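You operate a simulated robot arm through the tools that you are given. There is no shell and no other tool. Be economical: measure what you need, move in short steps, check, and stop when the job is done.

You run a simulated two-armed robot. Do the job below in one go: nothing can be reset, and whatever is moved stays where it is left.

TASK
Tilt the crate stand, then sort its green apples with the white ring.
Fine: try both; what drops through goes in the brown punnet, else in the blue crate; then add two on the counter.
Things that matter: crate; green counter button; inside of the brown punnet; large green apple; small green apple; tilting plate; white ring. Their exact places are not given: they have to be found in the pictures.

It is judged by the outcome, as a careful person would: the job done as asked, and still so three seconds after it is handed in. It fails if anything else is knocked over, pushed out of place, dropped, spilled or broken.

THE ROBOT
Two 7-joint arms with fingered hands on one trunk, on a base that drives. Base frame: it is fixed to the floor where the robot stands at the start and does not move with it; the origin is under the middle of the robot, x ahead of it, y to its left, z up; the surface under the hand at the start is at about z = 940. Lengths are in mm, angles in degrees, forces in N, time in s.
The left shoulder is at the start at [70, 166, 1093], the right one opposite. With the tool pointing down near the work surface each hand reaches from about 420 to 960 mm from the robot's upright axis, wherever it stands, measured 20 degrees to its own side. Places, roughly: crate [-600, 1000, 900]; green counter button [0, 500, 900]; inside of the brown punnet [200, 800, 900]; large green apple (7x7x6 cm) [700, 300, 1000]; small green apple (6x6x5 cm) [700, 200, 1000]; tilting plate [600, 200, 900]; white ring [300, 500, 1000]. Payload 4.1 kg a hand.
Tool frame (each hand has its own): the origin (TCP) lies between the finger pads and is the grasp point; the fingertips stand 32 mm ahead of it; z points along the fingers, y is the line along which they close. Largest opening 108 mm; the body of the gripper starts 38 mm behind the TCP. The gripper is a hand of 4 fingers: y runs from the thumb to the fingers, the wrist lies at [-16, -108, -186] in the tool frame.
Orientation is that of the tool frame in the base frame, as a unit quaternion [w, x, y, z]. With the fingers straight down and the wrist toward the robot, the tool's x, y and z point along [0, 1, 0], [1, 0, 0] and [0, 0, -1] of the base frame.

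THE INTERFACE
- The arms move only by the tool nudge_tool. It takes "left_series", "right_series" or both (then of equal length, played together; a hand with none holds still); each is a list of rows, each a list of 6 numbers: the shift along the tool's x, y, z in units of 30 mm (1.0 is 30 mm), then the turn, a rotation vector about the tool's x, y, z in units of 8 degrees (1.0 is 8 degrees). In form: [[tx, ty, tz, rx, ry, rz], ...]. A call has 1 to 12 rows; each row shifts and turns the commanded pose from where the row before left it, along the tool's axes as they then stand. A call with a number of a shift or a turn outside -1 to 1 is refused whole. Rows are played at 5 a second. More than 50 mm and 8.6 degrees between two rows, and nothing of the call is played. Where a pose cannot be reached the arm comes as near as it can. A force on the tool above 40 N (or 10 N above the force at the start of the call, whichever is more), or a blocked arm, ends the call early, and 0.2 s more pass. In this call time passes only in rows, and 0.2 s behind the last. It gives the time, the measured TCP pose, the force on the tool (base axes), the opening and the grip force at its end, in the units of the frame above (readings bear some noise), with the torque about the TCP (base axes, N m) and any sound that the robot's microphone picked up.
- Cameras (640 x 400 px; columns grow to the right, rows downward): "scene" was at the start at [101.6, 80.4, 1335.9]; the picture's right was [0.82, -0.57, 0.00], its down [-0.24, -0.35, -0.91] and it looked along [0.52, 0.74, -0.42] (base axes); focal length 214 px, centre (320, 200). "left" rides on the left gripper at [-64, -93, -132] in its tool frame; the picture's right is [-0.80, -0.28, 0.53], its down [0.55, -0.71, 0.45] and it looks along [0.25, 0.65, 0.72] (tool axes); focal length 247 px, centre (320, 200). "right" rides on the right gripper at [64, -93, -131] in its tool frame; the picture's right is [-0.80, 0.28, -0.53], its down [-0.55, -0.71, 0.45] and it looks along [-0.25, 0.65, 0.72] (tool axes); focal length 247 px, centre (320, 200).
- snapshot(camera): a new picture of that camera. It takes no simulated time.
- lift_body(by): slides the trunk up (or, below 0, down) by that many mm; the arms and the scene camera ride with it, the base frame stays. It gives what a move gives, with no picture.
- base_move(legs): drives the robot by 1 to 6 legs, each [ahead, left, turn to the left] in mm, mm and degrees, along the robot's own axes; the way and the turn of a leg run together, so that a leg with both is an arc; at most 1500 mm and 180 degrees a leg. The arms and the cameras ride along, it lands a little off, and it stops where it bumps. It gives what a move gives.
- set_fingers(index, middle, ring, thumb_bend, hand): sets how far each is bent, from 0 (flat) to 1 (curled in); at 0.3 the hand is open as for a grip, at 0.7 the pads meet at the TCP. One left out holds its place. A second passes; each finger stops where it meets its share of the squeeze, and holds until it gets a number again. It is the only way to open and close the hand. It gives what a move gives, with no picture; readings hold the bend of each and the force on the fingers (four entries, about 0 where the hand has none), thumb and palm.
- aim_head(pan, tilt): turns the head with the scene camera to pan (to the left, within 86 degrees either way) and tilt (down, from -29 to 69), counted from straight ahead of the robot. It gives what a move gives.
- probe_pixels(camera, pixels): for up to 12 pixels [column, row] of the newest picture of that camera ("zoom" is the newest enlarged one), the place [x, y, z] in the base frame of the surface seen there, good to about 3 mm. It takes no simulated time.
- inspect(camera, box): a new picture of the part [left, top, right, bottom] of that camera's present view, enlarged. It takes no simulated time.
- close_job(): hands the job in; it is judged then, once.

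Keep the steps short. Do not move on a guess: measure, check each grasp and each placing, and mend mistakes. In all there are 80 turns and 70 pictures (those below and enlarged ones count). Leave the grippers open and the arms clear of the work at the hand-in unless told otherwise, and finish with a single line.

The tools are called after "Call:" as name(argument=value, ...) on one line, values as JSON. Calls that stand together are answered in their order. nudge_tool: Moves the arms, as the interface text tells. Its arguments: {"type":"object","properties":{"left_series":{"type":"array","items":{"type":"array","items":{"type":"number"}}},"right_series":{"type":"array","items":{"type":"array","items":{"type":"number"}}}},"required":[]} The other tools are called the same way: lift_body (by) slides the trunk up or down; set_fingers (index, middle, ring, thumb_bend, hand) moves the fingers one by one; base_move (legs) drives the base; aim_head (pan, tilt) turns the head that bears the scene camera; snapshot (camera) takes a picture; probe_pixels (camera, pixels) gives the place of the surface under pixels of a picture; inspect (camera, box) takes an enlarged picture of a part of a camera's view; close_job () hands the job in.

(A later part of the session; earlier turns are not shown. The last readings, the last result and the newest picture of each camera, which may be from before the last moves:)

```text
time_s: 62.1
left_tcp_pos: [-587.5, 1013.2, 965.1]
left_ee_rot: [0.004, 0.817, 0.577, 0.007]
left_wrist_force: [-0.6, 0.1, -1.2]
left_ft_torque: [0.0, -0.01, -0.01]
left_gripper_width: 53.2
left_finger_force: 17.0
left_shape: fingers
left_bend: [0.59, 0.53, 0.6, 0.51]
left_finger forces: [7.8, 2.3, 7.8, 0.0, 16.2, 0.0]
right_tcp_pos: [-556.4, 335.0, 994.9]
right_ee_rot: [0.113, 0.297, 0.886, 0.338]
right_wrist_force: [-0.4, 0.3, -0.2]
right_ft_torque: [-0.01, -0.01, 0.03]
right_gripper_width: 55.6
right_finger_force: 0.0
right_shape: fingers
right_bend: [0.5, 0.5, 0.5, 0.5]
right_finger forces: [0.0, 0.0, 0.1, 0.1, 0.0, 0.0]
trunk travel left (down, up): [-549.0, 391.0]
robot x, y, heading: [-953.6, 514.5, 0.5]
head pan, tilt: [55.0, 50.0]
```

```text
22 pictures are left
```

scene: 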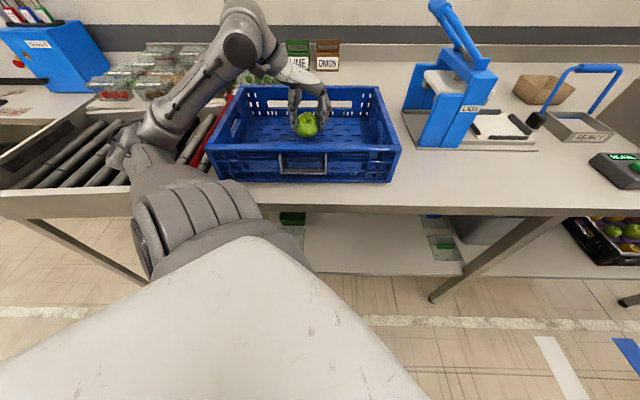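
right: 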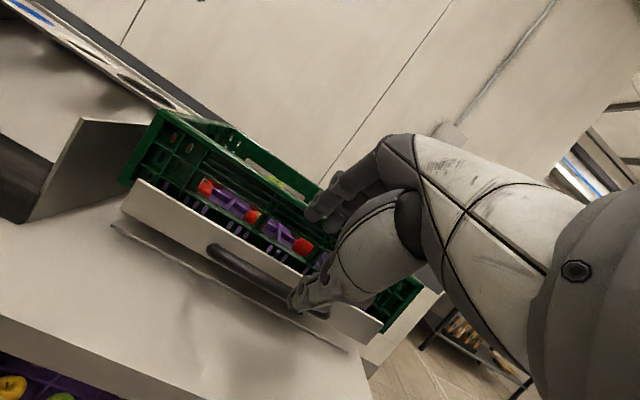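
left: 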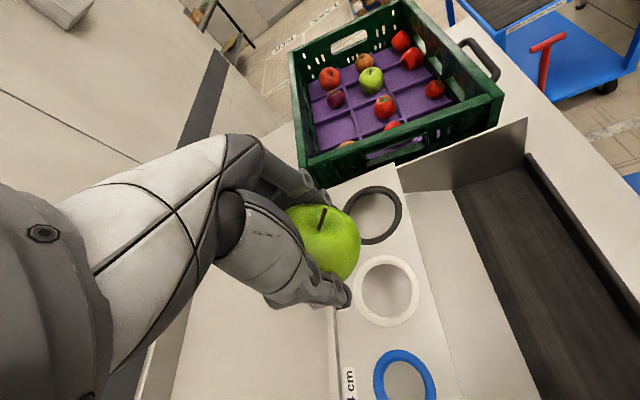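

The elbow is low over the rollers. Raise, back off 130 mm, extend the arm 130 mm (straighter arm, higher elbow), then lower again.

Call:
lift_body(by=120)

Call:
base_move(legs=[[-74, -107, 0]])

Call:
nudge_tool(left_series=[[0.8, 0.2, 0, 0, 0, 0], [0.8, 0.2, 0, 0, 0, 0], [0.8, 0.2, 0, 0, 0, 0], [0.8, 0.2, 0, 0, 0, 0], [0.8, 0.2, 0, 0, 0, 0]])

Call:
snapshot(camera="scene")

```text
time_s: 63.6
left_tcp_pos: [-589.3, 1014.1, 1085.0]
left_ee_rot: [0.005, 0.815, 0.58, 0.005]
left_wrist_force: [-0.2, -0.2, -0.1]
left_ft_torque: [0.03, 0.02, -0.02]
left_gripper_width: 52.9
left_finger_force: 16.8
left_shape: fingers
left_bend: [0.59, 0.53, 0.6, 0.51]
left_finger forces: [7.8, 2.2, 7.8, 0.1, 16.1, 0.1]
right_tcp_pos: [-557.6, 336.1, 1114.4]
right_ee_rot: [0.114, 0.296, 0.886, 0.339]
right_wrist_force: [-0.7, 0.0, -0.9]
right_ft_torque: [-0.03, -0.03, -0.01]
right_gripper_width: 55.5
right_finger_force: 0.0
right_shape: fingers
right_bend: [0.5, 0.5, 0.5, 0.5]
right_finger forces: [0.0, 0.0, 0.0, 0.0, 0.1, 0.0]
trunk travel left (down, up): [-669.0, 271.0]
robot x, y, heading: [-948.8, 513.3, 0.4]
head pan, tilt: [55.0, 50.0]
```

```text
time_s: 64.9
left_tcp_pos: [-661.6, 905.2, 1084.5]
left_ee_rot: [0.005, 0.816, 0.579, 0.005]
left_wrist_force: [-0.4, 0.5, -1.5]
left_ft_torque: [-0.02, -0.01, 0.03]
left_gripper_width: 53.2
left_finger_force: 17.0
left_shape: fingers
left_bend: [0.59, 0.53, 0.6, 0.51]
left_finger forces: [7.7, 2.3, 7.8, 0.0, 16.2, 0.1]
right_tcp_pos: [-629.5, 224.9, 1115.2]
right_ee_rot: [0.113, 0.297, 0.886, 0.338]
right_wrist_force: [0.2, -0.7, -0.5]
right_ft_torque: [0.0, 0.02, 0.01]
right_gripper_width: 55.5
right_finger_force: 0.1
right_shape: fingers
right_bend: [0.5, 0.5, 0.5, 0.5]
right_finger forces: [0.0, 0.0, 0.1, 0.0, 0.0, 0.0]
trunk travel left (down, up): [-669.0, 271.0]
robot x, y, heading: [-1021.9, 407.5, 0.1]
head pan, tilt: [55.0, 50.0]
```

```text
time_s: 66.1
left_tcp_pos: [-591.9, 1009.2, 1084.6]
left_ee_rot: [0.006, 0.816, 0.578, 0.005]
left_wrist_force: [-0.7, -0.4, -1.6]
left_ft_torque: [-0.02, 0.02, 0.01]
left_gripper_width: 53.0
left_finger_force: 17.1
left_shape: fingers
left_bend: [0.59, 0.53, 0.6, 0.51]
left_finger forces: [7.7, 2.3, 7.9, 0.0, 16.2, 0.1]
right_tcp_pos: [-630.3, 224.9, 1113.6]
right_ee_rot: [0.113, 0.297, 0.885, 0.339]
right_wrist_force: [-0.7, 0.1, 0.7]
right_ft_torque: [-0.05, -0.03, -0.02]
right_gripper_width: 55.6
right_finger_force: 0.0
right_shape: fingers
right_bend: [0.5, 0.5, 0.5, 0.5]
right_finger forces: [0.0, 0.0, 0.0, 0.1, 0.0, 0.1]
trunk travel left (down, up): [-669.0, 271.0]
robot x, y, heading: [-1023.3, 408.3, 0.1]
head pan, tilt: [55.0, 50.0]
```

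```text
21 pictures are left
```

scene: 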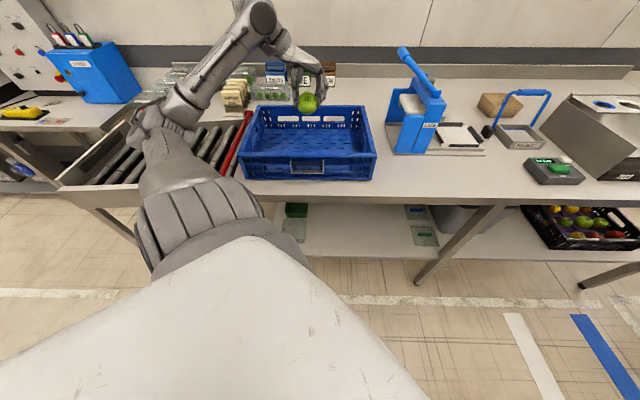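

Measure elbow and roller frame heights.

Call:
probe_pixels(camera="scene", pixels=[[145, 120], [135, 135], [150, 150], [165, 110], [160, 180], [145, 185], [125, 190], [100, 190], [240, 150], [130, 120]])

```text
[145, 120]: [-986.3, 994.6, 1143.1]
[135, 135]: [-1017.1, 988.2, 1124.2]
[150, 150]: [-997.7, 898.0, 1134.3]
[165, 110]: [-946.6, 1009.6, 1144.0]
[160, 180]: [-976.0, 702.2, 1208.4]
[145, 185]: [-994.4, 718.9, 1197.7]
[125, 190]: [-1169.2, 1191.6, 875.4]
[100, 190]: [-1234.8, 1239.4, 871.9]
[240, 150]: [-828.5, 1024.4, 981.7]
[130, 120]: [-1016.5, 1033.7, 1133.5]
```

About 185 mm clearance. Lower the trunk 120 mm, then 15 mm by the arm.

Call:
lift_body(by=-120)

Call:
nudge_tool(left_series=[[0, 0, 0.2, 0, 0, 0], [0, 0, 0.2, 0, 0, 0], [0, 0, 0.2, 0, 0, 0], [0, 0, 0, 0, 0, 0]])

Call:
inspect(camera="scene", box=[100, 60, 400, 220])

```text
time_s: 67.6
left_tcp_pos: [-592.8, 1009.1, 965.3]
left_ee_rot: [0.006, 0.816, 0.579, 0.006]
left_wrist_force: [1.6, 0.7, -0.8]
left_ft_torque: [-0.01, 0.04, -0.01]
left_gripper_width: 53.2
left_finger_force: 16.9
left_shape: fingers
left_bend: [0.59, 0.53, 0.6, 0.51]
left_finger forces: [7.7, 2.3, 7.8, 0.0, 16.2, 0.1]
right_tcp_pos: [-631.2, 224.8, 992.7]
right_ee_rot: [0.113, 0.297, 0.886, 0.338]
right_wrist_force: [-0.2, 0.3, 1.2]
right_ft_torque: [-0.03, -0.02, -0.02]
right_gripper_width: 55.6
right_finger_force: 0.1
right_shape: fingers
right_bend: [0.5, 0.5, 0.5, 0.5]
right_finger forces: [0.0, 0.0, 0.0, 0.0, 0.0, 0.0]
trunk travel left (down, up): [-549.0, 391.0]
robot x, y, heading: [-1025.0, 406.2, -0.0]
head pan, tilt: [55.0, 50.0]
```

```text
time_s: 68.6
left_tcp_pos: [-593.5, 1002.6, 952.5]
left_ee_rot: [0.003, 0.815, 0.579, 0.009]
left_wrist_force: [1.0, -0.1, 0.3]
left_ft_torque: [0.05, -0.01, -0.02]
left_gripper_width: 53.2
left_finger_force: 17.6
left_shape: fingers
left_bend: [0.59, 0.53, 0.6, 0.51]
left_finger forces: [7.6, 2.3, 8.4, 0.1, 16.3, 0.0]
right_tcp_pos: [-630.6, 220.3, 994.0]
right_ee_rot: [0.113, 0.296, 0.885, 0.341]
right_wrist_force: [0.0, -0.4, -0.9]
right_ft_torque: [0.0, 0.01, 0.0]
right_gripper_width: 55.4
right_finger_force: 0.2
right_shape: fingers
right_bend: [0.5, 0.5, 0.5, 0.5]
right_finger forces: [0.0, 0.0, 0.1, 0.1, 0.0, 0.0]
trunk travel left (down, up): [-549.0, 391.0]
robot x, y, heading: [-1024.7, 402.6, 0.3]
head pan, tilt: [55.0, 50.0]
```

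```text
2.13 times, centred on (250, 140) of scene
```

zoom: 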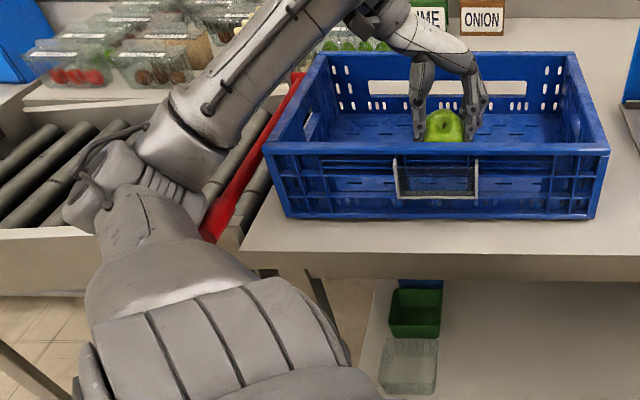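

The apple is about 10 mm above the floor with the elbow close to the rollers; release it here.

Call:
set_fingers(hand="left", index=0.35, middle=0.35, ring=0.35, thumb_bend=0.35)

Call:
lift_body(by=230)

Call:
snapshot(camera="scene")

```text
time_s: 69.6
left_tcp_pos: [-592.5, 1002.8, 952.5]
left_ee_rot: [0.002, 0.816, 0.578, 0.008]
left_wrist_force: [0.0, 0.0, -0.6]
left_ft_torque: [-0.01, -0.02, -0.03]
left_gripper_width: 95.0
left_finger_force: 0.1
left_shape: fingers
left_bend: [0.35, 0.35, 0.35, 0.35]
left_finger forces: [0.0, 0.1, 0.0, 0.1, 0.1, 0.1]
right_tcp_pos: [-631.9, 219.5, 993.7]
right_ee_rot: [0.114, 0.297, 0.885, 0.341]
right_wrist_force: [0.5, -0.1, 0.5]
right_ft_torque: [-0.02, 0.03, -0.02]
right_gripper_width: 55.6
right_finger_force: 0.1
right_shape: fingers
right_bend: [0.5, 0.5, 0.5, 0.5]
right_finger forces: [0.1, 0.0, 0.1, 0.0, 0.0, 0.0]
trunk travel left (down, up): [-549.0, 391.0]
robot x, y, heading: [-1019.8, 404.7, -0.1]
head pan, tilt: [55.0, 50.0]
```

```text
time_s: 72.0
left_tcp_pos: [-591.9, 1007.6, 1176.8]
left_ee_rot: [0.006, 0.815, 0.579, 0.006]
left_wrist_force: [0.7, -0.2, 0.3]
left_ft_torque: [-0.03, 0.02, 0.0]
left_gripper_width: 94.9
left_finger_force: 0.2
left_shape: fingers
left_bend: [0.35, 0.35, 0.35, 0.35]
left_finger forces: [0.0, 0.1, 0.1, 0.0, 0.0, 0.0]
right_tcp_pos: [-630.7, 224.8, 1223.5]
right_ee_rot: [0.113, 0.296, 0.886, 0.338]
right_wrist_force: [-0.2, -0.5, 0.1]
right_ft_torque: [0.04, 0.0, -0.03]
right_gripper_width: 55.7
right_finger_force: 0.0
right_shape: fingers
right_bend: [0.5, 0.5, 0.5, 0.5]
right_finger forces: [0.0, 0.1, 0.0, 0.0, 0.0, 0.1]
trunk travel left (down, up): [-779.0, 161.0]
robot x, y, heading: [-1025.2, 407.1, 0.1]
head pan, tilt: [55.0, 50.0]
```

```text
19 pictures are left
```

scene: 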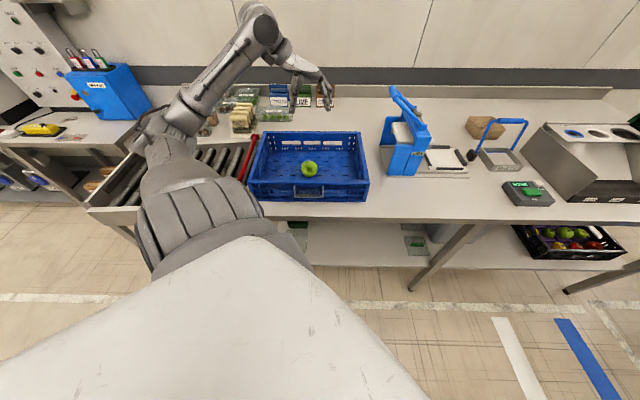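

The large apple lies in the blue crate. Raise, drive back to the start place and bring the left hand over the small apple.

Call:
lift_body(by=150)

Call:
base_move(legs=[[1025, -407, 0]])

Call:
nudge_tool(left_series=[[-0.9, 0.98, 0, 0, 0, 0], [-0.9, 0.98, 0, 0, 0, 0], [-0.9, 0.98, 0, 0, 0, 0], [-0.9, 0.98, 0, 0, 0, 0], [-0.9, 0.98, 0, 0, 0, 0], [-0.9, 0.98, 0, 0, 0, 0], [-0.9, 0.98, 0, 0, 0, 0], [-0.9, 0.98, 0, 0, 0, 0], [-0.9, 0.98, 0, 0, 0, 0], [-0.9, 0.98, 0, 0, 0, 0], [-0.9, 0.98, 0, 0, 0, 0], [-0.9, 0.98, 0, 0, 0, 0]])

Call:
aim_head(pan=20, tilt=50)

Call:
snapshot(camera="scene")

```text
time_s: 73.8
left_tcp_pos: [-592.1, 1007.3, 1326.3]
left_ee_rot: [0.006, 0.816, 0.578, 0.005]
left_wrist_force: [-0.4, 0.8, -0.8]
left_ft_torque: [0.02, 0.0, -0.01]
left_gripper_width: 95.3
left_finger_force: 0.0
left_shape: fingers
left_bend: [0.35, 0.35, 0.35, 0.35]
left_finger forces: [0.0, 0.1, 0.0, 0.0, 0.0, 0.0]
right_tcp_pos: [-630.6, 224.7, 1373.9]
right_ee_rot: [0.113, 0.296, 0.886, 0.339]
right_wrist_force: [0.8, 0.4, -0.5]
right_ft_torque: [-0.01, -0.01, 0.0]
right_gripper_width: 55.7
right_finger_force: 0.1
right_shape: fingers
right_bend: [0.5, 0.5, 0.5, 0.5]
right_finger forces: [0.0, 0.0, 0.0, 0.0, 0.0, 0.0]
trunk travel left (down, up): [-929.0, 11.0]
robot x, y, heading: [-1022.7, 407.5, 0.1]
head pan, tilt: [55.0, 50.0]
```

```text
time_s: 79.5
left_tcp_pos: [472.4, 592.2, 1327.6]
left_ee_rot: [0.006, 0.822, 0.569, 0.005]
left_wrist_force: [-0.1, 0.4, 0.5]
left_ft_torque: [-0.01, 0.02, 0.0]
left_gripper_width: 95.0
left_finger_force: 0.1
left_shape: fingers
left_bend: [0.35, 0.35, 0.35, 0.35]
left_finger forces: [0.0, 0.0, 0.1, 0.0, 0.0, 0.1]
right_tcp_pos: [413.6, -188.8, 1374.8]
right_ee_rot: [0.118, 0.307, 0.882, 0.337]
right_wrist_force: [-0.6, -0.2, -0.5]
right_ft_torque: [0.01, -0.01, 0.0]
right_gripper_width: 55.5
right_finger_force: 0.0
right_shape: fingers
right_bend: [0.5, 0.5, 0.5, 0.5]
right_finger forces: [0.0, 0.0, 0.0, 0.0, 0.0, 0.0]
trunk travel left (down, up): [-929.0, 11.0]
robot x, y, heading: [27.8, -0.2, -1.4]
head pan, tilt: [55.0, 50.0]
```

```text
time_s: 82.1
left_tcp_pos: [689.5, 163.6, 1333.6]
left_ee_rot: [0.005, 0.823, 0.568, 0.005]
left_wrist_force: [0.7, 0.5, -0.5]
left_ft_torque: [0.02, 0.0, 0.0]
left_gripper_width: 95.0
left_finger_force: 0.1
left_shape: fingers
left_bend: [0.35, 0.35, 0.35, 0.35]
left_finger forces: [0.0, 0.0, 0.0, 0.0, 0.0, 0.0]
right_tcp_pos: [415.3, -191.3, 1374.5]
right_ee_rot: [0.116, 0.307, 0.882, 0.338]
right_wrist_force: [0.8, -1.0, -0.7]
right_ft_torque: [0.01, -0.02, 0.01]
right_gripper_width: 55.6
right_finger_force: 0.0
right_shape: fingers
right_bend: [0.5, 0.5, 0.5, 0.5]
right_finger forces: [0.1, 0.0, 0.0, 0.0, 0.1, 0.0]
trunk travel left (down, up): [-929.0, 11.0]
robot x, y, heading: [26.3, 0.4, -1.2]
head pan, tilt: [55.0, 50.0]
```

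```text
time_s: 83.1
left_tcp_pos: [688.2, 165.6, 1332.8]
left_ee_rot: [0.006, 0.823, 0.569, 0.005]
left_wrist_force: [-0.7, 0.2, -0.6]
left_ft_torque: [0.0, 0.02, -0.02]
left_gripper_width: 95.4
left_finger_force: 0.0
left_shape: fingers
left_bend: [0.35, 0.35, 0.35, 0.35]
left_finger forces: [0.0, 0.1, 0.0, 0.0, 0.0, 0.1]
right_tcp_pos: [413.6, -188.7, 1374.1]
right_ee_rot: [0.117, 0.307, 0.882, 0.337]
right_wrist_force: [0.6, 0.7, 1.3]
right_ft_torque: [0.0, 0.0, 0.0]
right_gripper_width: 55.3
right_finger_force: 0.1
right_shape: fingers
right_bend: [0.5, 0.5, 0.5, 0.5]
right_finger forces: [0.0, 0.0, 0.1, 0.1, 0.0, 0.0]
trunk travel left (down, up): [-929.0, 11.0]
robot x, y, heading: [26.9, 2.6, -1.2]
head pan, tilt: [20.0, 50.0]
```

```text
18 pictures are left
```

scene: 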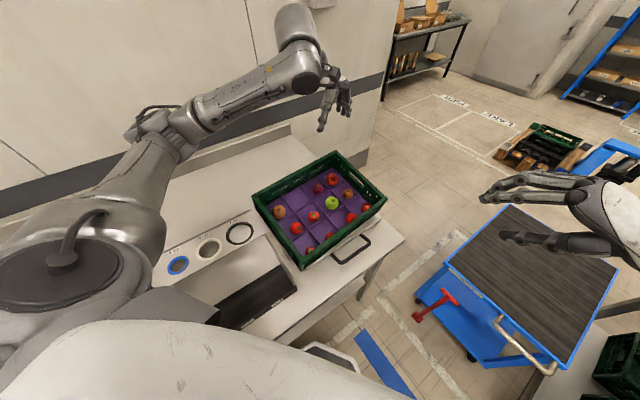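

Robot at (27,1). Centre over the small apple [668,139] and lower the trunk 240 mm.

Call:
nudge_tool(left_series=[[-0.53, -0.17, 0, 0, 0, 0], [-0.53, -0.17, 0, 0, 0, 0]])

Call:
lift_body(by=-240)

Call:
snapshot(camera="left")

```text
time_s: 83.7
left_tcp_pos: [667.6, 139.6, 1331.4]
left_ee_rot: [0.007, 0.822, 0.569, 0.005]
left_wrist_force: [-1.2, 0.8, 1.0]
left_ft_torque: [0.01, 0.03, 0.0]
left_gripper_width: 95.3
left_finger_force: 0.1
left_shape: fingers
left_bend: [0.35, 0.35, 0.35, 0.35]
left_finger forces: [0.1, 0.0, 0.1, 0.1, 0.0, 0.0]
right_tcp_pos: [413.6, -189.5, 1374.1]
right_ee_rot: [0.117, 0.307, 0.882, 0.337]
right_wrist_force: [-0.5, -0.2, -0.4]
right_ft_torque: [-0.01, 0.03, 0.02]
right_gripper_width: 55.6
right_finger_force: 0.2
right_shape: fingers
right_bend: [0.5, 0.5, 0.5, 0.5]
right_finger forces: [0.1, 0.1, 0.0, 0.0, 0.1, 0.0]
trunk travel left (down, up): [-929.0, 11.0]
robot x, y, heading: [24.9, 4.2, -1.2]
head pan, tilt: [20.0, 50.0]
```

```text
time_s: 86.2
left_tcp_pos: [666.3, 139.7, 1091.5]
left_ee_rot: [0.006, 0.823, 0.569, 0.005]
left_wrist_force: [-0.6, 0.4, 0.5]
left_ft_torque: [0.03, -0.01, 0.0]
left_gripper_width: 95.6
left_finger_force: 0.1
left_shape: fingers
left_bend: [0.35, 0.35, 0.35, 0.35]
left_finger forces: [0.1, 0.0, 0.0, 0.1, 0.1, 0.1]
right_tcp_pos: [413.5, -189.0, 1133.7]
right_ee_rot: [0.117, 0.307, 0.883, 0.337]
right_wrist_force: [-0.5, 0.0, 0.5]
right_ft_torque: [0.03, 0.01, -0.01]
right_gripper_width: 55.7
right_finger_force: 0.1
right_shape: fingers
right_bend: [0.5, 0.5, 0.5, 0.5]
right_finger forces: [0.0, 0.1, 0.0, 0.1, 0.0, 0.0]
trunk travel left (down, up): [-689.0, 251.0]
robot x, y, heading: [26.6, 3.7, -1.6]
head pan, tilt: [20.0, 50.0]
```

```text
17 pictures are left
```

left: 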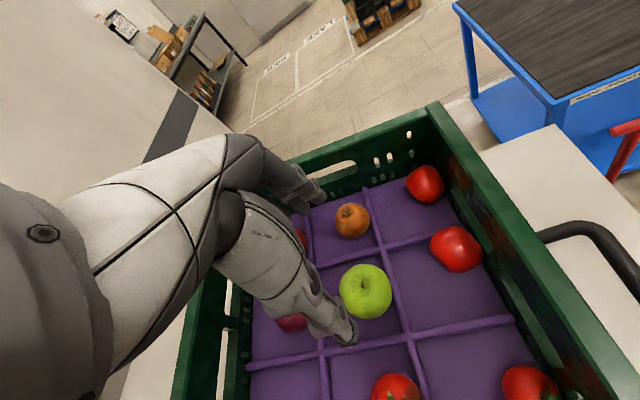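

Apple at (365,291), about 15 mm off my estimate. Probe it.

Call:
probe_pixels(camera="left", pixels=[[365, 291], [348, 280], [382, 300], [360, 308], [370, 272], [352, 220], [290, 322], [400, 385], [455, 250], [345, 338]])

```text
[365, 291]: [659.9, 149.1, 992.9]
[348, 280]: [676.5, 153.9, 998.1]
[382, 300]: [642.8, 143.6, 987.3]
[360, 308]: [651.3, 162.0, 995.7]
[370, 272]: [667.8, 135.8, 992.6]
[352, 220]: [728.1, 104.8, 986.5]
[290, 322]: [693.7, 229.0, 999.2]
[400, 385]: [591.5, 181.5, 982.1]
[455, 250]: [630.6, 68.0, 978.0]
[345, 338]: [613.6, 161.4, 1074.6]
```

Small apple centre about [667,153,972]. Turn the hand 28° so thumb and fingers enter along the cell's diagonal, narrow it, and centre.

Call:
nudge_tool(left_series=[[0.42, -0.12, 0, 0, 0, 0], [0, 0, 0, 0, 0, -0.875], [0, 0, 0, 0, 0, -0.875], [0, 0, 0, 0, 0, -0.875], [0, 0, 0, 0, 0, -0.875]])

Call:
set_fingers(hand="left", index=0.4, middle=0.4, ring=0.4, thumb_bend=0.4)

Call:
nudge_tool(left_series=[[0, 0, 0.5, 0, 0, 0], [0, 0, 0.5, 0, 0, 0], [0, 0, 0.4, 0, 0, 0], [0, 0, 0.4, 0, 0, 0], [0, 0, 0, 0, 0, 0]])

Call:
snapshot(camera="left")

```text
time_s: 87.4
left_tcp_pos: [666.7, 152.2, 1090.9]
left_ee_rot: [0.008, 0.66, 0.751, 0.005]
left_wrist_force: [0.0, 0.2, 0.0]
left_ft_torque: [-0.03, 0.02, -0.02]
left_gripper_width: 95.3
left_finger_force: 0.0
left_shape: fingers
left_bend: [0.35, 0.35, 0.35, 0.35]
left_finger forces: [0.0, 0.0, 0.0, 0.0, 0.0, 0.0]
right_tcp_pos: [414.6, -190.5, 1134.1]
right_ee_rot: [0.117, 0.307, 0.882, 0.338]
right_wrist_force: [-1.0, -0.1, 0.0]
right_ft_torque: [0.04, -0.01, 0.03]
right_gripper_width: 55.7
right_finger_force: 0.1
right_shape: fingers
right_bend: [0.5, 0.5, 0.5, 0.5]
right_finger forces: [0.0, 0.1, 0.0, 0.0, 0.1, 0.1]
trunk travel left (down, up): [-689.0, 251.0]
robot x, y, heading: [26.0, 1.0, -1.4]
head pan, tilt: [20.0, 50.0]
```

```text
time_s: 88.4
left_tcp_pos: [668.6, 153.7, 1091.8]
left_ee_rot: [0.007, 0.66, 0.751, 0.004]
left_wrist_force: [0.4, -0.4, -0.1]
left_ft_torque: [0.0, -0.03, 0.02]
left_gripper_width: 82.9
left_finger_force: 0.1
left_shape: fingers
left_bend: [0.4, 0.4, 0.4, 0.4]
left_finger forces: [0.0, 0.0, 0.0, 0.0, 0.0, 0.1]
right_tcp_pos: [414.3, -188.8, 1133.5]
right_ee_rot: [0.117, 0.308, 0.882, 0.337]
right_wrist_force: [0.8, -0.1, 0.4]
right_ft_torque: [0.0, 0.01, -0.01]
right_gripper_width: 55.4
right_finger_force: 0.0
right_shape: fingers
right_bend: [0.5, 0.5, 0.5, 0.5]
right_finger forces: [0.0, 0.0, 0.1, 0.0, 0.1, 0.1]
trunk travel left (down, up): [-689.0, 251.0]
robot x, y, heading: [21.9, -0.3, -1.3]
head pan, tilt: [20.0, 50.0]
```

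```text
time_s: 89.8
left_tcp_pos: [676.9, 151.7, 1095.3]
left_ee_rot: [0.037, 0.659, 0.75, 0.046]
left_wrist_force: [0.6, 0.2, -1.1]
left_ft_torque: [0.0, -0.02, 0.04]
left_gripper_width: 83.0
left_finger_force: 0.0
left_shape: fingers
left_bend: [0.4, 0.4, 0.4, 0.4]
left_finger forces: [0.1, 0.1, 0.0, 0.0, 0.1, 0.1]
right_tcp_pos: [410.1, -194.3, 1134.0]
right_ee_rot: [0.118, 0.306, 0.881, 0.341]
right_wrist_force: [0.1, -0.4, 0.4]
right_ft_torque: [0.02, 0.0, 0.02]
right_gripper_width: 55.5
right_finger_force: 0.1
right_shape: fingers
right_bend: [0.5, 0.5, 0.5, 0.5]
right_finger forces: [0.1, 0.0, 0.0, 0.0, 0.0, 0.0]
trunk travel left (down, up): [-689.0, 251.0]
robot x, y, heading: [28.6, 2.8, -1.2]
head pan, tilt: [20.0, 50.0]
stopped in row 5 (left hand): the arm was blocked; the commanded pose is now the measured one
```

```text
16 pictures are left
```

left: 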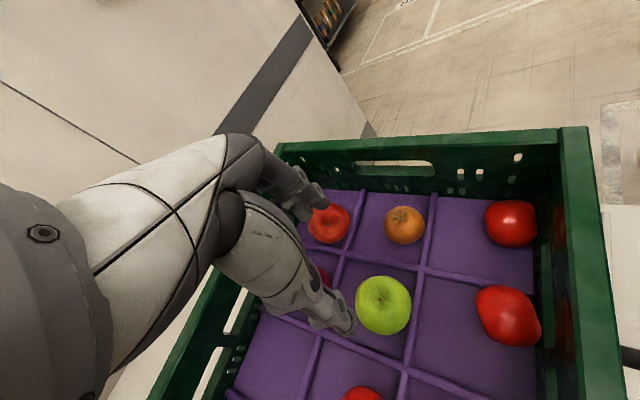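

Blocked with no hand force: an arm link touches something. Back up 20 mm with the trunk and look.

Call:
lift_body(by=40)

Call:
aim_head(pan=40, tilt=50)

Call:
snapshot(camera="scene")

```text
time_s: 90.7
left_tcp_pos: [679.9, 155.4, 1123.4]
left_ee_rot: [0.032, 0.66, 0.75, 0.036]
left_wrist_force: [0.7, 0.3, 0.5]
left_ft_torque: [-0.01, 0.01, 0.02]
left_gripper_width: 82.6
left_finger_force: 0.0
left_shape: fingers
left_bend: [0.4, 0.4, 0.4, 0.4]
left_finger forces: [0.0, 0.0, 0.0, 0.0, 0.1, 0.0]
right_tcp_pos: [414.0, -189.4, 1173.0]
right_ee_rot: [0.117, 0.308, 0.882, 0.338]
right_wrist_force: [-0.5, 0.8, 0.5]
right_ft_torque: [-0.01, 0.02, 0.02]
right_gripper_width: 55.6
right_finger_force: 0.0
right_shape: fingers
right_bend: [0.5, 0.5, 0.5, 0.5]
right_finger forces: [0.0, 0.0, 0.0, 0.0, 0.1, 0.0]
trunk travel left (down, up): [-729.0, 211.0]
robot x, y, heading: [23.8, 1.9, -1.3]
head pan, tilt: [20.0, 50.0]
```

```text
time_s: 91.5
left_tcp_pos: [679.1, 155.8, 1123.2]
left_ee_rot: [0.033, 0.66, 0.749, 0.037]
left_wrist_force: [0.5, -0.1, 0.2]
left_ft_torque: [-0.03, 0.01, -0.01]
left_gripper_width: 82.9
left_finger_force: 0.1
left_shape: fingers
left_bend: [0.4, 0.4, 0.4, 0.4]
left_finger forces: [0.1, 0.0, 0.0, 0.0, 0.0, 0.0]
right_tcp_pos: [414.8, -187.2, 1173.5]
right_ee_rot: [0.118, 0.307, 0.882, 0.337]
right_wrist_force: [-0.7, 0.1, 0.1]
right_ft_torque: [-0.02, 0.0, -0.03]
right_gripper_width: 55.1
right_finger_force: 0.0
right_shape: fingers
right_bend: [0.5, 0.5, 0.5, 0.5]
right_finger forces: [0.0, 0.1, 0.1, 0.1, 0.0, 0.0]
trunk travel left (down, up): [-729.0, 211.0]
robot x, y, heading: [27.5, 2.8, -1.2]
head pan, tilt: [40.0, 50.0]
```

```text
15 pictures are left
```

scene: 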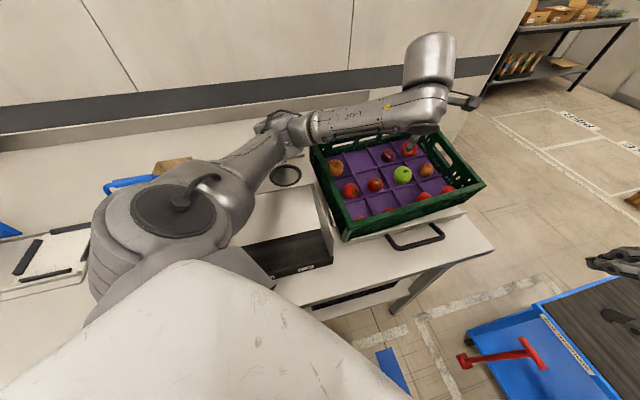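

The left elbow is swinging low over the ring panel. I'll raise, back the base 170 mm and extend the arm by as much (straighter arm, higher elbow), and level the hand.

Call:
lift_body(by=60)

Call:
base_move(legs=[[-170, 0, 1.2]])

Call:
nudge_tool(left_series=[[0, 0, 0, 0.7, 0, 0], [-0.1, 0.9, 0, 0, 0, 0], [-0.1, 0.9, 0, 0, 0, 0], [-0.1, 0.9, 0, 0, 0, 0], [-0.1, 0.9, 0, 0, 0, 0], [-0.1, 0.9, 0, 0, 0, 0], [-0.1, 0.9, 0, 0, 0, 0]])

Call:
snapshot(camera="scene")

```text
time_s: 92.5
left_tcp_pos: [679.9, 156.2, 1183.7]
left_ee_rot: [0.033, 0.66, 0.75, 0.035]
left_wrist_force: [0.4, 1.4, 0.5]
left_ft_torque: [0.0, 0.02, 0.01]
left_gripper_width: 82.8
left_finger_force: 0.1
left_shape: fingers
left_bend: [0.4, 0.4, 0.4, 0.4]
left_finger forces: [0.0, 0.0, 0.1, 0.1, 0.1, 0.0]
right_tcp_pos: [414.4, -187.1, 1234.0]
right_ee_rot: [0.117, 0.307, 0.882, 0.336]
right_wrist_force: [-0.3, 0.5, 0.3]
right_ft_torque: [0.0, 0.02, -0.02]
right_gripper_width: 55.6
right_finger_force: 0.0
right_shape: fingers
right_bend: [0.5, 0.5, 0.5, 0.5]
right_finger forces: [0.0, 0.0, 0.0, 0.0, 0.0, 0.0]
trunk travel left (down, up): [-789.0, 151.0]
robot x, y, heading: [26.5, 5.6, -1.0]
head pan, tilt: [40.0, 50.0]
```

```text
time_s: 93.9
left_tcp_pos: [510.6, 170.8, 1183.7]
left_ee_rot: [0.033, 0.653, 0.756, 0.036]
left_wrist_force: [-0.1, 0.5, -0.1]
left_ft_torque: [0.0, 0.01, -0.01]
left_gripper_width: 82.8
left_finger_force: 0.1
left_shape: fingers
left_bend: [0.4, 0.4, 0.4, 0.4]
left_finger forces: [0.0, 0.0, 0.1, 0.0, 0.0, 0.0]
right_tcp_pos: [251.6, -178.4, 1232.8]
right_ee_rot: [0.113, 0.299, 0.885, 0.338]
right_wrist_force: [0.1, -0.7, -0.5]
right_ft_torque: [0.0, 0.01, 0.05]
right_gripper_width: 55.5
right_finger_force: 0.0
right_shape: fingers
right_bend: [0.5, 0.5, 0.5, 0.5]
right_finger forces: [0.0, 0.0, 0.0, 0.0, 0.0, 0.0]
trunk travel left (down, up): [-789.0, 151.0]
robot x, y, heading: [-140.9, 4.7, -0.3]
head pan, tilt: [40.0, 50.0]
```

```text
time_s: 95.5
left_tcp_pos: [673.9, 177.0, 1182.9]
left_ee_rot: [0.001, 0.653, 0.757, -0.001]
left_wrist_force: [-0.3, 0.2, -0.7]
left_ft_torque: [0.03, -0.01, 0.04]
left_gripper_width: 82.6
left_finger_force: 0.1
left_shape: fingers
left_bend: [0.4, 0.4, 0.4, 0.4]
left_finger forces: [0.1, 0.0, 0.0, 0.0, 0.1, 0.0]
right_tcp_pos: [251.0, -178.7, 1233.4]
right_ee_rot: [0.114, 0.299, 0.885, 0.338]
right_wrist_force: [0.7, -0.1, -0.4]
right_ft_torque: [0.02, 0.02, 0.03]
right_gripper_width: 55.4
right_finger_force: 0.0
right_shape: fingers
right_bend: [0.5, 0.5, 0.5, 0.5]
right_finger forces: [0.0, 0.0, 0.0, 0.0, 0.0, 0.1]
trunk travel left (down, up): [-789.0, 151.0]
robot x, y, heading: [-135.2, 3.9, 0.0]
head pan, tilt: [40.0, 50.0]
```

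```text
14 pictures are left
```

scene: 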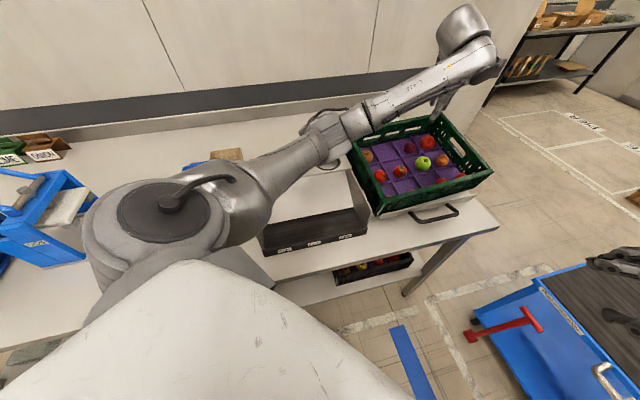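

Measure elbow/forearm heights against the crate rim and panel.

Call:
probe_pixels(camera="scene", pixels=[[325, 135], [345, 150], [310, 160], [370, 120], [400, 110], [430, 90], [280, 180], [352, 175], [335, 165]])

```text
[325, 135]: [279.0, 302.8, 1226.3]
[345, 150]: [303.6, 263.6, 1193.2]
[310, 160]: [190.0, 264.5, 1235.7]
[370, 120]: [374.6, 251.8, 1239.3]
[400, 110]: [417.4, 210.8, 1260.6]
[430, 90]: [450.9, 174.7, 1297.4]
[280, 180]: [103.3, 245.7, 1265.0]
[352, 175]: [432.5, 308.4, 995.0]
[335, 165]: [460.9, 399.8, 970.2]
```

Good clearance now. Centre over the apple and lower the trunk 100 mm, then check with the hand camera.

Call:
nudge_tool(left_series=[[-0.38, -0.15, 0, 0, 0, 0], [-0.38, -0.15, 0, 0, 0, 0]])

Call:
lift_body(by=-100)

Call:
nudge_tool(left_series=[[0, 0, 0.4, 0, 0, 0], [0, 0, 0.4, 0, 0, 0]])

Call:
snapshot(camera="left")

```text
time_s: 96.1
left_tcp_pos: [666.8, 151.5, 1183.4]
left_ee_rot: [0.001, 0.654, 0.756, -0.001]
left_wrist_force: [-0.2, -0.5, -0.3]
left_ft_torque: [0.0, 0.03, -0.01]
left_gripper_width: 82.4
left_finger_force: 0.0
left_shape: fingers
left_bend: [0.4, 0.4, 0.4, 0.4]
left_finger forces: [0.0, 0.0, 0.0, 0.0, 0.1, 0.1]
right_tcp_pos: [250.4, -179.1, 1233.0]
right_ee_rot: [0.114, 0.299, 0.885, 0.338]
right_wrist_force: [0.2, -0.1, 0.6]
right_ft_torque: [0.02, -0.06, 0.05]
right_gripper_width: 55.7
right_finger_force: 0.0
right_shape: fingers
right_bend: [0.5, 0.5, 0.5, 0.5]
right_finger forces: [0.0, 0.0, 0.0, 0.0, 0.0, 0.0]
trunk travel left (down, up): [-789.0, 151.0]
robot x, y, heading: [-145.4, 4.7, -0.1]
head pan, tilt: [40.0, 50.0]
```

```text
time_s: 97.5
left_tcp_pos: [665.4, 151.7, 1084.7]
left_ee_rot: [0.001, 0.654, 0.757, 0.0]
left_wrist_force: [0.7, -0.1, 0.4]
left_ft_torque: [0.03, 0.0, 0.05]
left_gripper_width: 82.8
left_finger_force: 0.0
left_shape: fingers
left_bend: [0.4, 0.4, 0.4, 0.4]
left_finger forces: [0.0, 0.0, 0.1, 0.0, 0.1, 0.0]
right_tcp_pos: [250.0, -179.0, 1133.7]
right_ee_rot: [0.115, 0.299, 0.885, 0.338]
right_wrist_force: [-0.4, 0.0, -0.2]
right_ft_torque: [-0.03, 0.0, 0.01]
right_gripper_width: 55.3
right_finger_force: 0.1
right_shape: fingers
right_bend: [0.5, 0.5, 0.5, 0.5]
right_finger forces: [0.0, 0.1, 0.1, 0.1, 0.0, 0.1]
trunk travel left (down, up): [-689.0, 251.0]
robot x, y, heading: [-140.7, 4.9, -0.1]
head pan, tilt: [40.0, 50.0]
```

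```text
time_s: 98.1
left_tcp_pos: [666.7, 152.3, 1059.4]
left_ee_rot: [0.001, 0.653, 0.757, 0.0]
left_wrist_force: [-0.6, 0.4, -0.8]
left_ft_torque: [0.02, -0.04, 0.0]
left_gripper_width: 82.9
left_finger_force: 0.0
left_shape: fingers
left_bend: [0.4, 0.4, 0.4, 0.4]
left_finger forces: [0.1, 0.0, 0.0, 0.1, 0.0, 0.0]
right_tcp_pos: [251.3, -177.4, 1133.4]
right_ee_rot: [0.114, 0.299, 0.885, 0.338]
right_wrist_force: [0.9, 0.1, 0.4]
right_ft_torque: [0.0, 0.02, 0.0]
right_gripper_width: 55.5
right_finger_force: 0.0
right_shape: fingers
right_bend: [0.5, 0.5, 0.5, 0.5]
right_finger forces: [0.1, 0.0, 0.0, 0.0, 0.0, 0.0]
trunk travel left (down, up): [-689.0, 251.0]
robot x, y, heading: [-141.7, 0.9, -0.1]
head pan, tilt: [40.0, 50.0]
```

```text
13 pictures are left
```

left: 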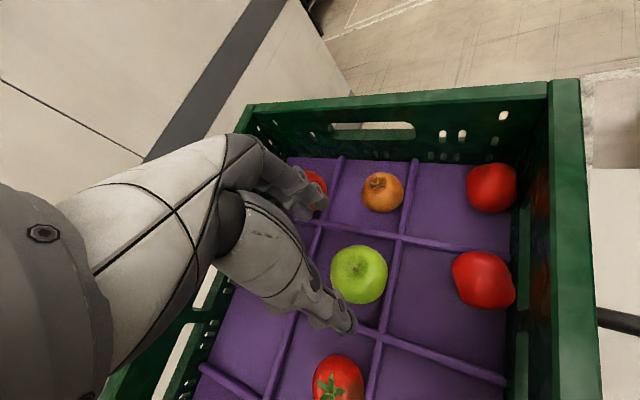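

Well centred (predicted (361,271), seen (359,274)). Descend 62 mm.

Call:
nudge_tool(left_series=[[0, 0, 0.35, 0, 0, 0], [0, 0, 0.35, 0, 0, 0], [0, 0, 0.35, 0, 0, 0], [0, 0, 0.35, 0, 0, 0], [0, 0, 0.35, 0, 0, 0], [0, 0, 0.32, 0, 0, 0]])

```text
time_s: 99.5
left_tcp_pos: [663.9, 153.8, 1005.1]
left_ee_rot: [0.006, 0.653, 0.757, 0.004]
left_wrist_force: [-2.5, 0.7, 27.1]
left_ft_torque: [1.06, -1.25, 0.11]
left_gripper_width: 82.8
left_finger_force: 13.6
left_shape: fingers
left_bend: [0.4, 0.4, 0.36, 0.4]
left_finger forces: [0.0, 0.1, 25.7, 0.0, 0.0, 0.1]
right_tcp_pos: [245.4, -178.9, 1136.6]
right_ee_rot: [0.116, 0.297, 0.885, 0.339]
right_wrist_force: [0.7, -0.2, -0.2]
right_ft_torque: [0.04, 0.0, 0.0]
right_gripper_width: 55.5
right_finger_force: 0.0
right_shape: fingers
right_bend: [0.5, 0.5, 0.5, 0.5]
right_finger forces: [0.0, 0.1, 0.1, 0.0, 0.1, 0.0]
trunk travel left (down, up): [-689.0, 251.0]
robot x, y, heading: [-144.6, 2.3, -0.0]
head pan, tilt: [40.0, 50.0]
```

The ring finger lands on a divider, too high to grip. Raise, curl the ring finger away and descend again using index, middle and thumb.

Call:
nudge_tool(left_series=[[0, 0, -0.6, 0, 0, 0], [0, 0, -0.8, 0, 0, 0]])

Call:
set_fingers(hand="left", ring=1.0)

Call:
nudge_tool(left_series=[[0, 0, 0.4, 0, 0, 0], [0, 0, 0.4, 0, 0, 0], [0, 0, 0.4, 0, 0, 0], [0, 0, 0.3, 0, 0, 0], [0, 0, 0.3, 0, 0, 0], [0, 0, 0, 0, 0, 0]])

Call:
snapshot(camera="left")

```text
time_s: 100.1
left_tcp_pos: [665.6, 151.6, 1039.9]
left_ee_rot: [0.001, 0.653, 0.757, -0.001]
left_wrist_force: [0.4, 0.2, -0.3]
left_ft_torque: [-0.01, -0.03, -0.06]
left_gripper_width: 82.7
left_finger_force: 0.0
left_shape: fingers
left_bend: [0.4, 0.4, 0.4, 0.4]
left_finger forces: [0.0, 0.0, 0.0, 0.0, 0.1, 0.0]
right_tcp_pos: [249.5, -178.3, 1134.3]
right_ee_rot: [0.114, 0.298, 0.885, 0.339]
right_wrist_force: [-0.1, 0.1, 0.8]
right_ft_torque: [0.0, -0.05, -0.06]
right_gripper_width: 55.1
right_finger_force: 0.0
right_shape: fingers
right_bend: [0.5, 0.5, 0.5, 0.5]
right_finger forces: [0.0, 0.0, 0.0, 0.0, 0.1, 0.0]
trunk travel left (down, up): [-689.0, 251.0]
robot x, y, heading: [-137.8, 2.3, -0.3]
head pan, tilt: [40.0, 50.0]
```

```text
time_s: 101.1
left_tcp_pos: [667.8, 151.1, 1040.1]
left_ee_rot: [0.001, 0.654, 0.757, 0.0]
left_wrist_force: [-0.2, 0.4, 0.1]
left_ft_torque: [-0.02, -0.03, -0.01]
left_gripper_width: 82.7
left_finger_force: 0.0
left_shape: fingers
left_bend: [0.4, 0.4, 1.0, 0.4]
left_finger forces: [0.0, 0.0, 0.0, 0.0, 0.0, 0.0]
right_tcp_pos: [250.9, -178.7, 1134.6]
right_ee_rot: [0.115, 0.299, 0.885, 0.338]
right_wrist_force: [-0.1, 0.5, 0.0]
right_ft_torque: [-0.01, 0.0, -0.01]
right_gripper_width: 55.3
right_finger_force: 0.1
right_shape: fingers
right_bend: [0.5, 0.5, 0.5, 0.5]
right_finger forces: [0.1, 0.0, 0.1, 0.0, 0.0, 0.0]
trunk travel left (down, up): [-689.0, 251.0]
robot x, y, heading: [-139.5, 6.6, -0.1]
head pan, tilt: [40.0, 50.0]
```

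```text
time_s: 102.5
left_tcp_pos: [664.3, 156.2, 1004.4]
left_ee_rot: [0.009, 0.652, 0.758, 0.007]
left_wrist_force: [0.4, 1.0, 0.0]
left_ft_torque: [-0.02, 0.0, 0.01]
left_gripper_width: 83.0
left_finger_force: 0.1
left_shape: fingers
left_bend: [0.4, 0.4, 1.0, 0.4]
left_finger forces: [0.0, 0.0, 0.1, 0.0, 0.0, 0.1]
right_tcp_pos: [245.3, -176.8, 1138.9]
right_ee_rot: [0.116, 0.297, 0.885, 0.339]
right_wrist_force: [-0.5, 0.4, 0.2]
right_ft_torque: [-0.01, -0.01, 0.02]
right_gripper_width: 55.7
right_finger_force: 0.0
right_shape: fingers
right_bend: [0.5, 0.5, 0.5, 0.5]
right_finger forces: [0.0, 0.0, 0.1, 0.1, 0.0, 0.1]
trunk travel left (down, up): [-689.0, 251.0]
robot x, y, heading: [-142.3, 5.1, 0.3]
head pan, tilt: [40.0, 50.0]
```

```text
12 pictures are left
```

left: 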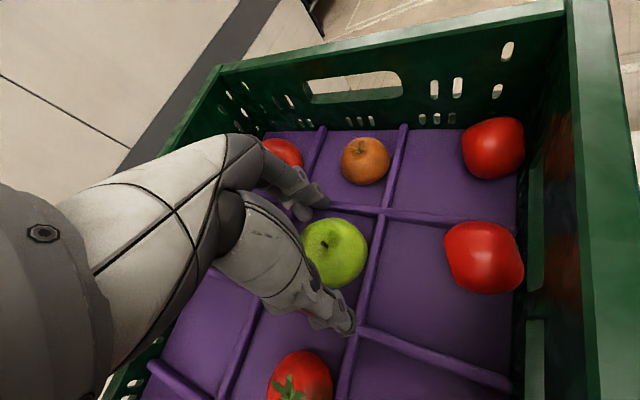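

An arm link is resting again. Raise, back the base another 90 mm, extend the arm 90 mm, and lower with the arm itself.

Call:
nudge_tool(left_series=[[0, 0, -0.6, 0, 0, 0], [0, 0, -0.6, 0, 0, 0]])

Call:
lift_body(by=70)

Call:
base_move(legs=[[-90, 0, 0]])

Call:
nudge_tool(left_series=[[-0.1, 0.74, 0, 0, 0, 0], [-0.1, 0.74, 0, 0, 0, 0], [-0.1, 0.74, 0, 0, 0, 0], [-0.1, 0.74, 0, 0, 0, 0]])

Call:
snapshot(camera="scene")

```text
time_s: 103.1
left_tcp_pos: [666.6, 146.2, 1017.8]
left_ee_rot: [-0.001, 0.656, 0.755, -0.001]
left_wrist_force: [-0.6, -0.1, -0.3]
left_ft_torque: [0.01, 0.01, 0.06]
left_gripper_width: 83.1
left_finger_force: 0.0
left_shape: fingers
left_bend: [0.4, 0.4, 1.0, 0.4]
left_finger forces: [0.1, 0.0, 0.0, 0.0, 0.0, 0.0]
right_tcp_pos: [248.9, -182.6, 1131.2]
right_ee_rot: [0.115, 0.3, 0.884, 0.339]
right_wrist_force: [-0.3, -0.2, 0.1]
right_ft_torque: [0.01, 0.0, 0.01]
right_gripper_width: 55.5
right_finger_force: 0.1
right_shape: fingers
right_bend: [0.5, 0.5, 0.5, 0.5]
right_finger forces: [0.0, 0.0, 0.0, 0.0, 0.0, 0.0]
trunk travel left (down, up): [-689.0, 251.0]
robot x, y, heading: [-143.2, 3.8, -0.2]
head pan, tilt: [40.0, 50.0]
```

```text
time_s: 104.1
left_tcp_pos: [667.9, 151.7, 1091.0]
left_ee_rot: [0.001, 0.653, 0.757, 0.0]
left_wrist_force: [-0.4, -0.2, 0.0]
left_ft_torque: [0.01, -0.01, 0.0]
left_gripper_width: 82.7
left_finger_force: 0.0
left_shape: fingers
left_bend: [0.4, 0.4, 1.0, 0.4]
left_finger forces: [0.0, 0.1, 0.0, 0.0, 0.0, 0.0]
right_tcp_pos: [251.4, -178.4, 1203.5]
right_ee_rot: [0.114, 0.298, 0.885, 0.34]
right_wrist_force: [0.1, 0.2, -0.1]
right_ft_torque: [0.02, 0.04, 0.02]
right_gripper_width: 55.4
right_finger_force: 0.0
right_shape: fingers
right_bend: [0.5, 0.5, 0.5, 0.5]
right_finger forces: [0.0, 0.1, 0.1, 0.0, 0.1, 0.0]
trunk travel left (down, up): [-759.0, 181.0]
robot x, y, heading: [-143.5, 3.1, -0.2]
head pan, tilt: [40.0, 50.0]
```

```text
time_s: 105.2
left_tcp_pos: [578.8, 153.8, 1091.1]
left_ee_rot: [0.001, 0.652, 0.758, -0.001]
left_wrist_force: [0.1, 0.3, 0.4]
left_ft_torque: [0.0, -0.02, -0.01]
left_gripper_width: 82.7
left_finger_force: 0.0
left_shape: fingers
left_bend: [0.4, 0.4, 1.0, 0.4]
left_finger forces: [0.1, 0.0, 0.1, 0.0, 0.1, 0.0]
right_tcp_pos: [160.7, -178.2, 1204.4]
right_ee_rot: [0.115, 0.298, 0.885, 0.337]
right_wrist_force: [-0.2, 1.0, 0.9]
right_ft_torque: [-0.03, 0.01, -0.01]
right_gripper_width: 55.6
right_finger_force: 0.1
right_shape: fingers
right_bend: [0.5, 0.5, 0.5, 0.5]
right_finger forces: [0.0, 0.1, 0.0, 0.0, 0.1, 0.1]
trunk travel left (down, up): [-759.0, 181.0]
robot x, y, heading: [-234.5, 6.8, -0.0]
head pan, tilt: [40.0, 50.0]
```

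```text
time_s: 106.2
left_tcp_pos: [669.3, 152.9, 1091.4]
left_ee_rot: [0.0, 0.653, 0.757, 0.0]
left_wrist_force: [0.2, -0.6, 0.2]
left_ft_torque: [0.0, -0.02, 0.01]
left_gripper_width: 82.8
left_finger_force: 0.1
left_shape: fingers
left_bend: [0.4, 0.4, 1.0, 0.4]
left_finger forces: [0.0, 0.0, 0.1, 0.1, 0.0, 0.0]
right_tcp_pos: [162.3, -178.7, 1203.1]
right_ee_rot: [0.113, 0.298, 0.885, 0.338]
right_wrist_force: [0.1, -0.1, 0.1]
right_ft_torque: [-0.01, 0.0, -0.01]
right_gripper_width: 55.3
right_finger_force: 0.0
right_shape: fingers
right_bend: [0.5, 0.5, 0.5, 0.5]
right_finger forces: [0.0, 0.1, 0.1, 0.0, 0.0, 0.1]
trunk travel left (down, up): [-759.0, 181.0]
robot x, y, heading: [-228.4, 1.5, -0.1]
head pan, tilt: [40.0, 50.0]
```

```text
11 pictures are left
```

scene: 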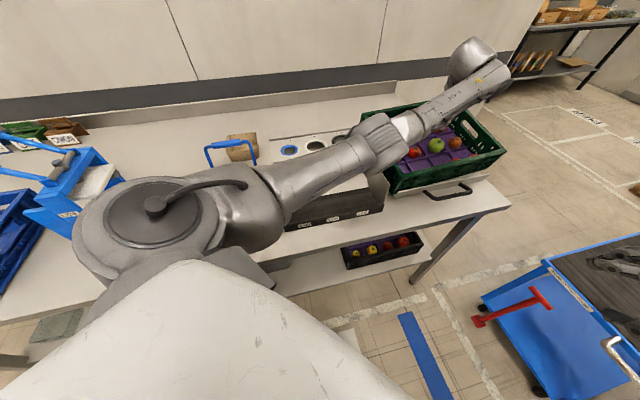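

Arm is nearly straight and high. Descend 100 mm.

Call:
nudge_tool(left_series=[[0, 0, 0.45, 0, 0, 0], [0, 0, 0.45, 0, 0, 0], [0, 0, 0.45, 0, 0, 0], [0, 0, 0.45, 0, 0, 0], [0, 0, 0.45, 0, 0, 0], [0, 0, 0.4, 0, 0, 0], [0, 0, 0.35, 0, 0, 0], [0, 0, 0.3, 0, 0, 0], [0, 0, 0, 0, 0, 0]])

```text
time_s: 108.2
left_tcp_pos: [663.8, 152.7, 1002.8]
left_ee_rot: [0.006, 0.653, 0.757, 0.005]
left_wrist_force: [-8.8, -0.4, 33.1]
left_ft_torque: [0.13, -1.68, 0.03]
left_gripper_width: 85.2
left_finger_force: 16.9
left_shape: fingers
left_bend: [0.37, 0.4, 1.0, 0.4]
left_finger forces: [33.8, 0.0, 0.0, 0.0, 0.0, 0.0]
right_tcp_pos: [153.6, -178.4, 1208.1]
right_ee_rot: [0.116, 0.297, 0.885, 0.34]
right_wrist_force: [-0.4, 0.0, 0.7]
right_ft_torque: [0.0, 0.01, 0.02]
right_gripper_width: 55.6
right_finger_force: 0.0
right_shape: fingers
right_bend: [0.5, 0.5, 0.5, 0.5]
right_finger forces: [0.0, 0.0, 0.0, 0.0, 0.1, 0.0]
trunk travel left (down, up): [-759.0, 181.0]
robot x, y, heading: [-233.6, 3.3, 0.1]
head pan, tilt: [40.0, 50.0]
```

Now the index finger meets the divider. Raise, curl the index too and use middle finger and thumb.

Call:
nudge_tool(left_series=[[0, 0, -0.8, 0, 0, 0], [0, 0, -0.7, 0, 0, 0]])

Call:
set_fingers(hand="left", index=1.0)

Call:
nudge_tool(left_series=[[0, 0, 0.4, 0, 0, 0], [0, 0, 0.4, 0, 0, 0], [0, 0, 0.4, 0, 0, 0], [0, 0, 0.3, 0, 0, 0], [0, 0, 0.15, 0, 0, 0], [0, 0, 0, 0, 0, 0]])

Call:
snapshot(camera="left")

```text
time_s: 108.8
left_tcp_pos: [665.4, 154.8, 1038.6]
left_ee_rot: [0.0, 0.652, 0.758, 0.0]
left_wrist_force: [-0.2, -0.2, -0.1]
left_ft_torque: [0.03, 0.0, -0.02]
left_gripper_width: 83.0
left_finger_force: 0.0
left_shape: fingers
left_bend: [0.4, 0.4, 1.0, 0.4]
left_finger forces: [0.0, 0.0, 0.0, 0.1, 0.0, 0.0]
right_tcp_pos: [158.5, -179.6, 1204.8]
right_ee_rot: [0.115, 0.298, 0.885, 0.339]
right_wrist_force: [-0.2, 0.1, 0.7]
right_ft_torque: [-0.01, -0.01, -0.02]
right_gripper_width: 55.3
right_finger_force: 0.0
right_shape: fingers
right_bend: [0.5, 0.5, 0.5, 0.5]
right_finger forces: [0.1, 0.0, 0.0, 0.0, 0.0, 0.0]
trunk travel left (down, up): [-759.0, 181.0]
robot x, y, heading: [-233.9, 4.0, -0.3]
head pan, tilt: [40.0, 50.0]
```

```text
time_s: 109.8
left_tcp_pos: [667.6, 156.2, 1037.5]
left_ee_rot: [0.001, 0.653, 0.758, -0.001]
left_wrist_force: [-0.2, 0.5, -0.9]
left_ft_torque: [-0.03, 0.0, -0.01]
left_gripper_width: 65.8
left_finger_force: 0.1
left_shape: fingers
left_bend: [1.0, 0.4, 1.0, 0.4]
left_finger forces: [0.0, 0.1, 0.0, 0.0, 0.1, 0.0]
right_tcp_pos: [161.3, -177.2, 1204.3]
right_ee_rot: [0.114, 0.297, 0.885, 0.339]
right_wrist_force: [0.5, 0.3, -0.3]
right_ft_torque: [0.0, -0.01, -0.02]
right_gripper_width: 55.6
right_finger_force: 0.0
right_shape: fingers
right_bend: [0.5, 0.5, 0.5, 0.5]
right_finger forces: [0.0, 0.0, 0.0, 0.0, 0.0, 0.0]
trunk travel left (down, up): [-759.0, 181.0]
robot x, y, heading: [-233.0, 6.5, -0.0]
head pan, tilt: [40.0, 50.0]
```

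```text
time_s: 111.2
left_tcp_pos: [665.5, 152.8, 994.5]
left_ee_rot: [0.003, 0.653, 0.757, 0.003]
left_wrist_force: [-0.7, -0.1, 22.5]
left_ft_torque: [0.48, -1.13, 0.07]
left_gripper_width: 65.5
left_finger_force: 11.6
left_shape: fingers
left_bend: [1.0, 0.37, 1.0, 0.4]
left_finger forces: [0.0, 23.2, 0.0, 0.0, 0.0, 0.0]
right_tcp_pos: [157.3, -178.6, 1205.1]
right_ee_rot: [0.115, 0.297, 0.885, 0.339]
right_wrist_force: [0.0, 0.1, -0.2]
right_ft_torque: [0.01, -0.04, 0.0]
right_gripper_width: 55.5
right_finger_force: 0.1
right_shape: fingers
right_bend: [0.5, 0.5, 0.5, 0.5]
right_finger forces: [0.1, 0.0, 0.1, 0.0, 0.0, 0.0]
trunk travel left (down, up): [-759.0, 181.0]
robot x, y, heading: [-233.8, 5.4, 0.1]
head pan, tilt: [40.0, 50.0]
```

```text
10 pictures are left
```

left: 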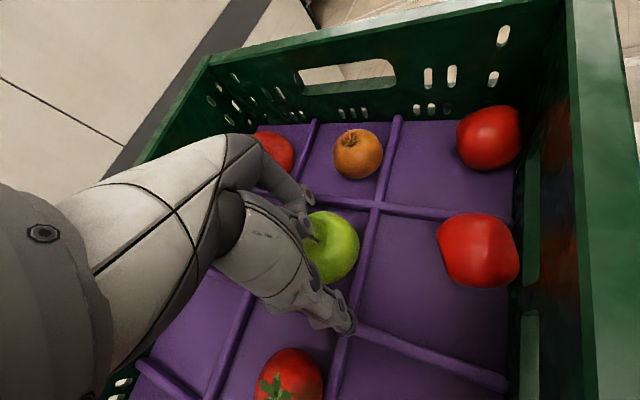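

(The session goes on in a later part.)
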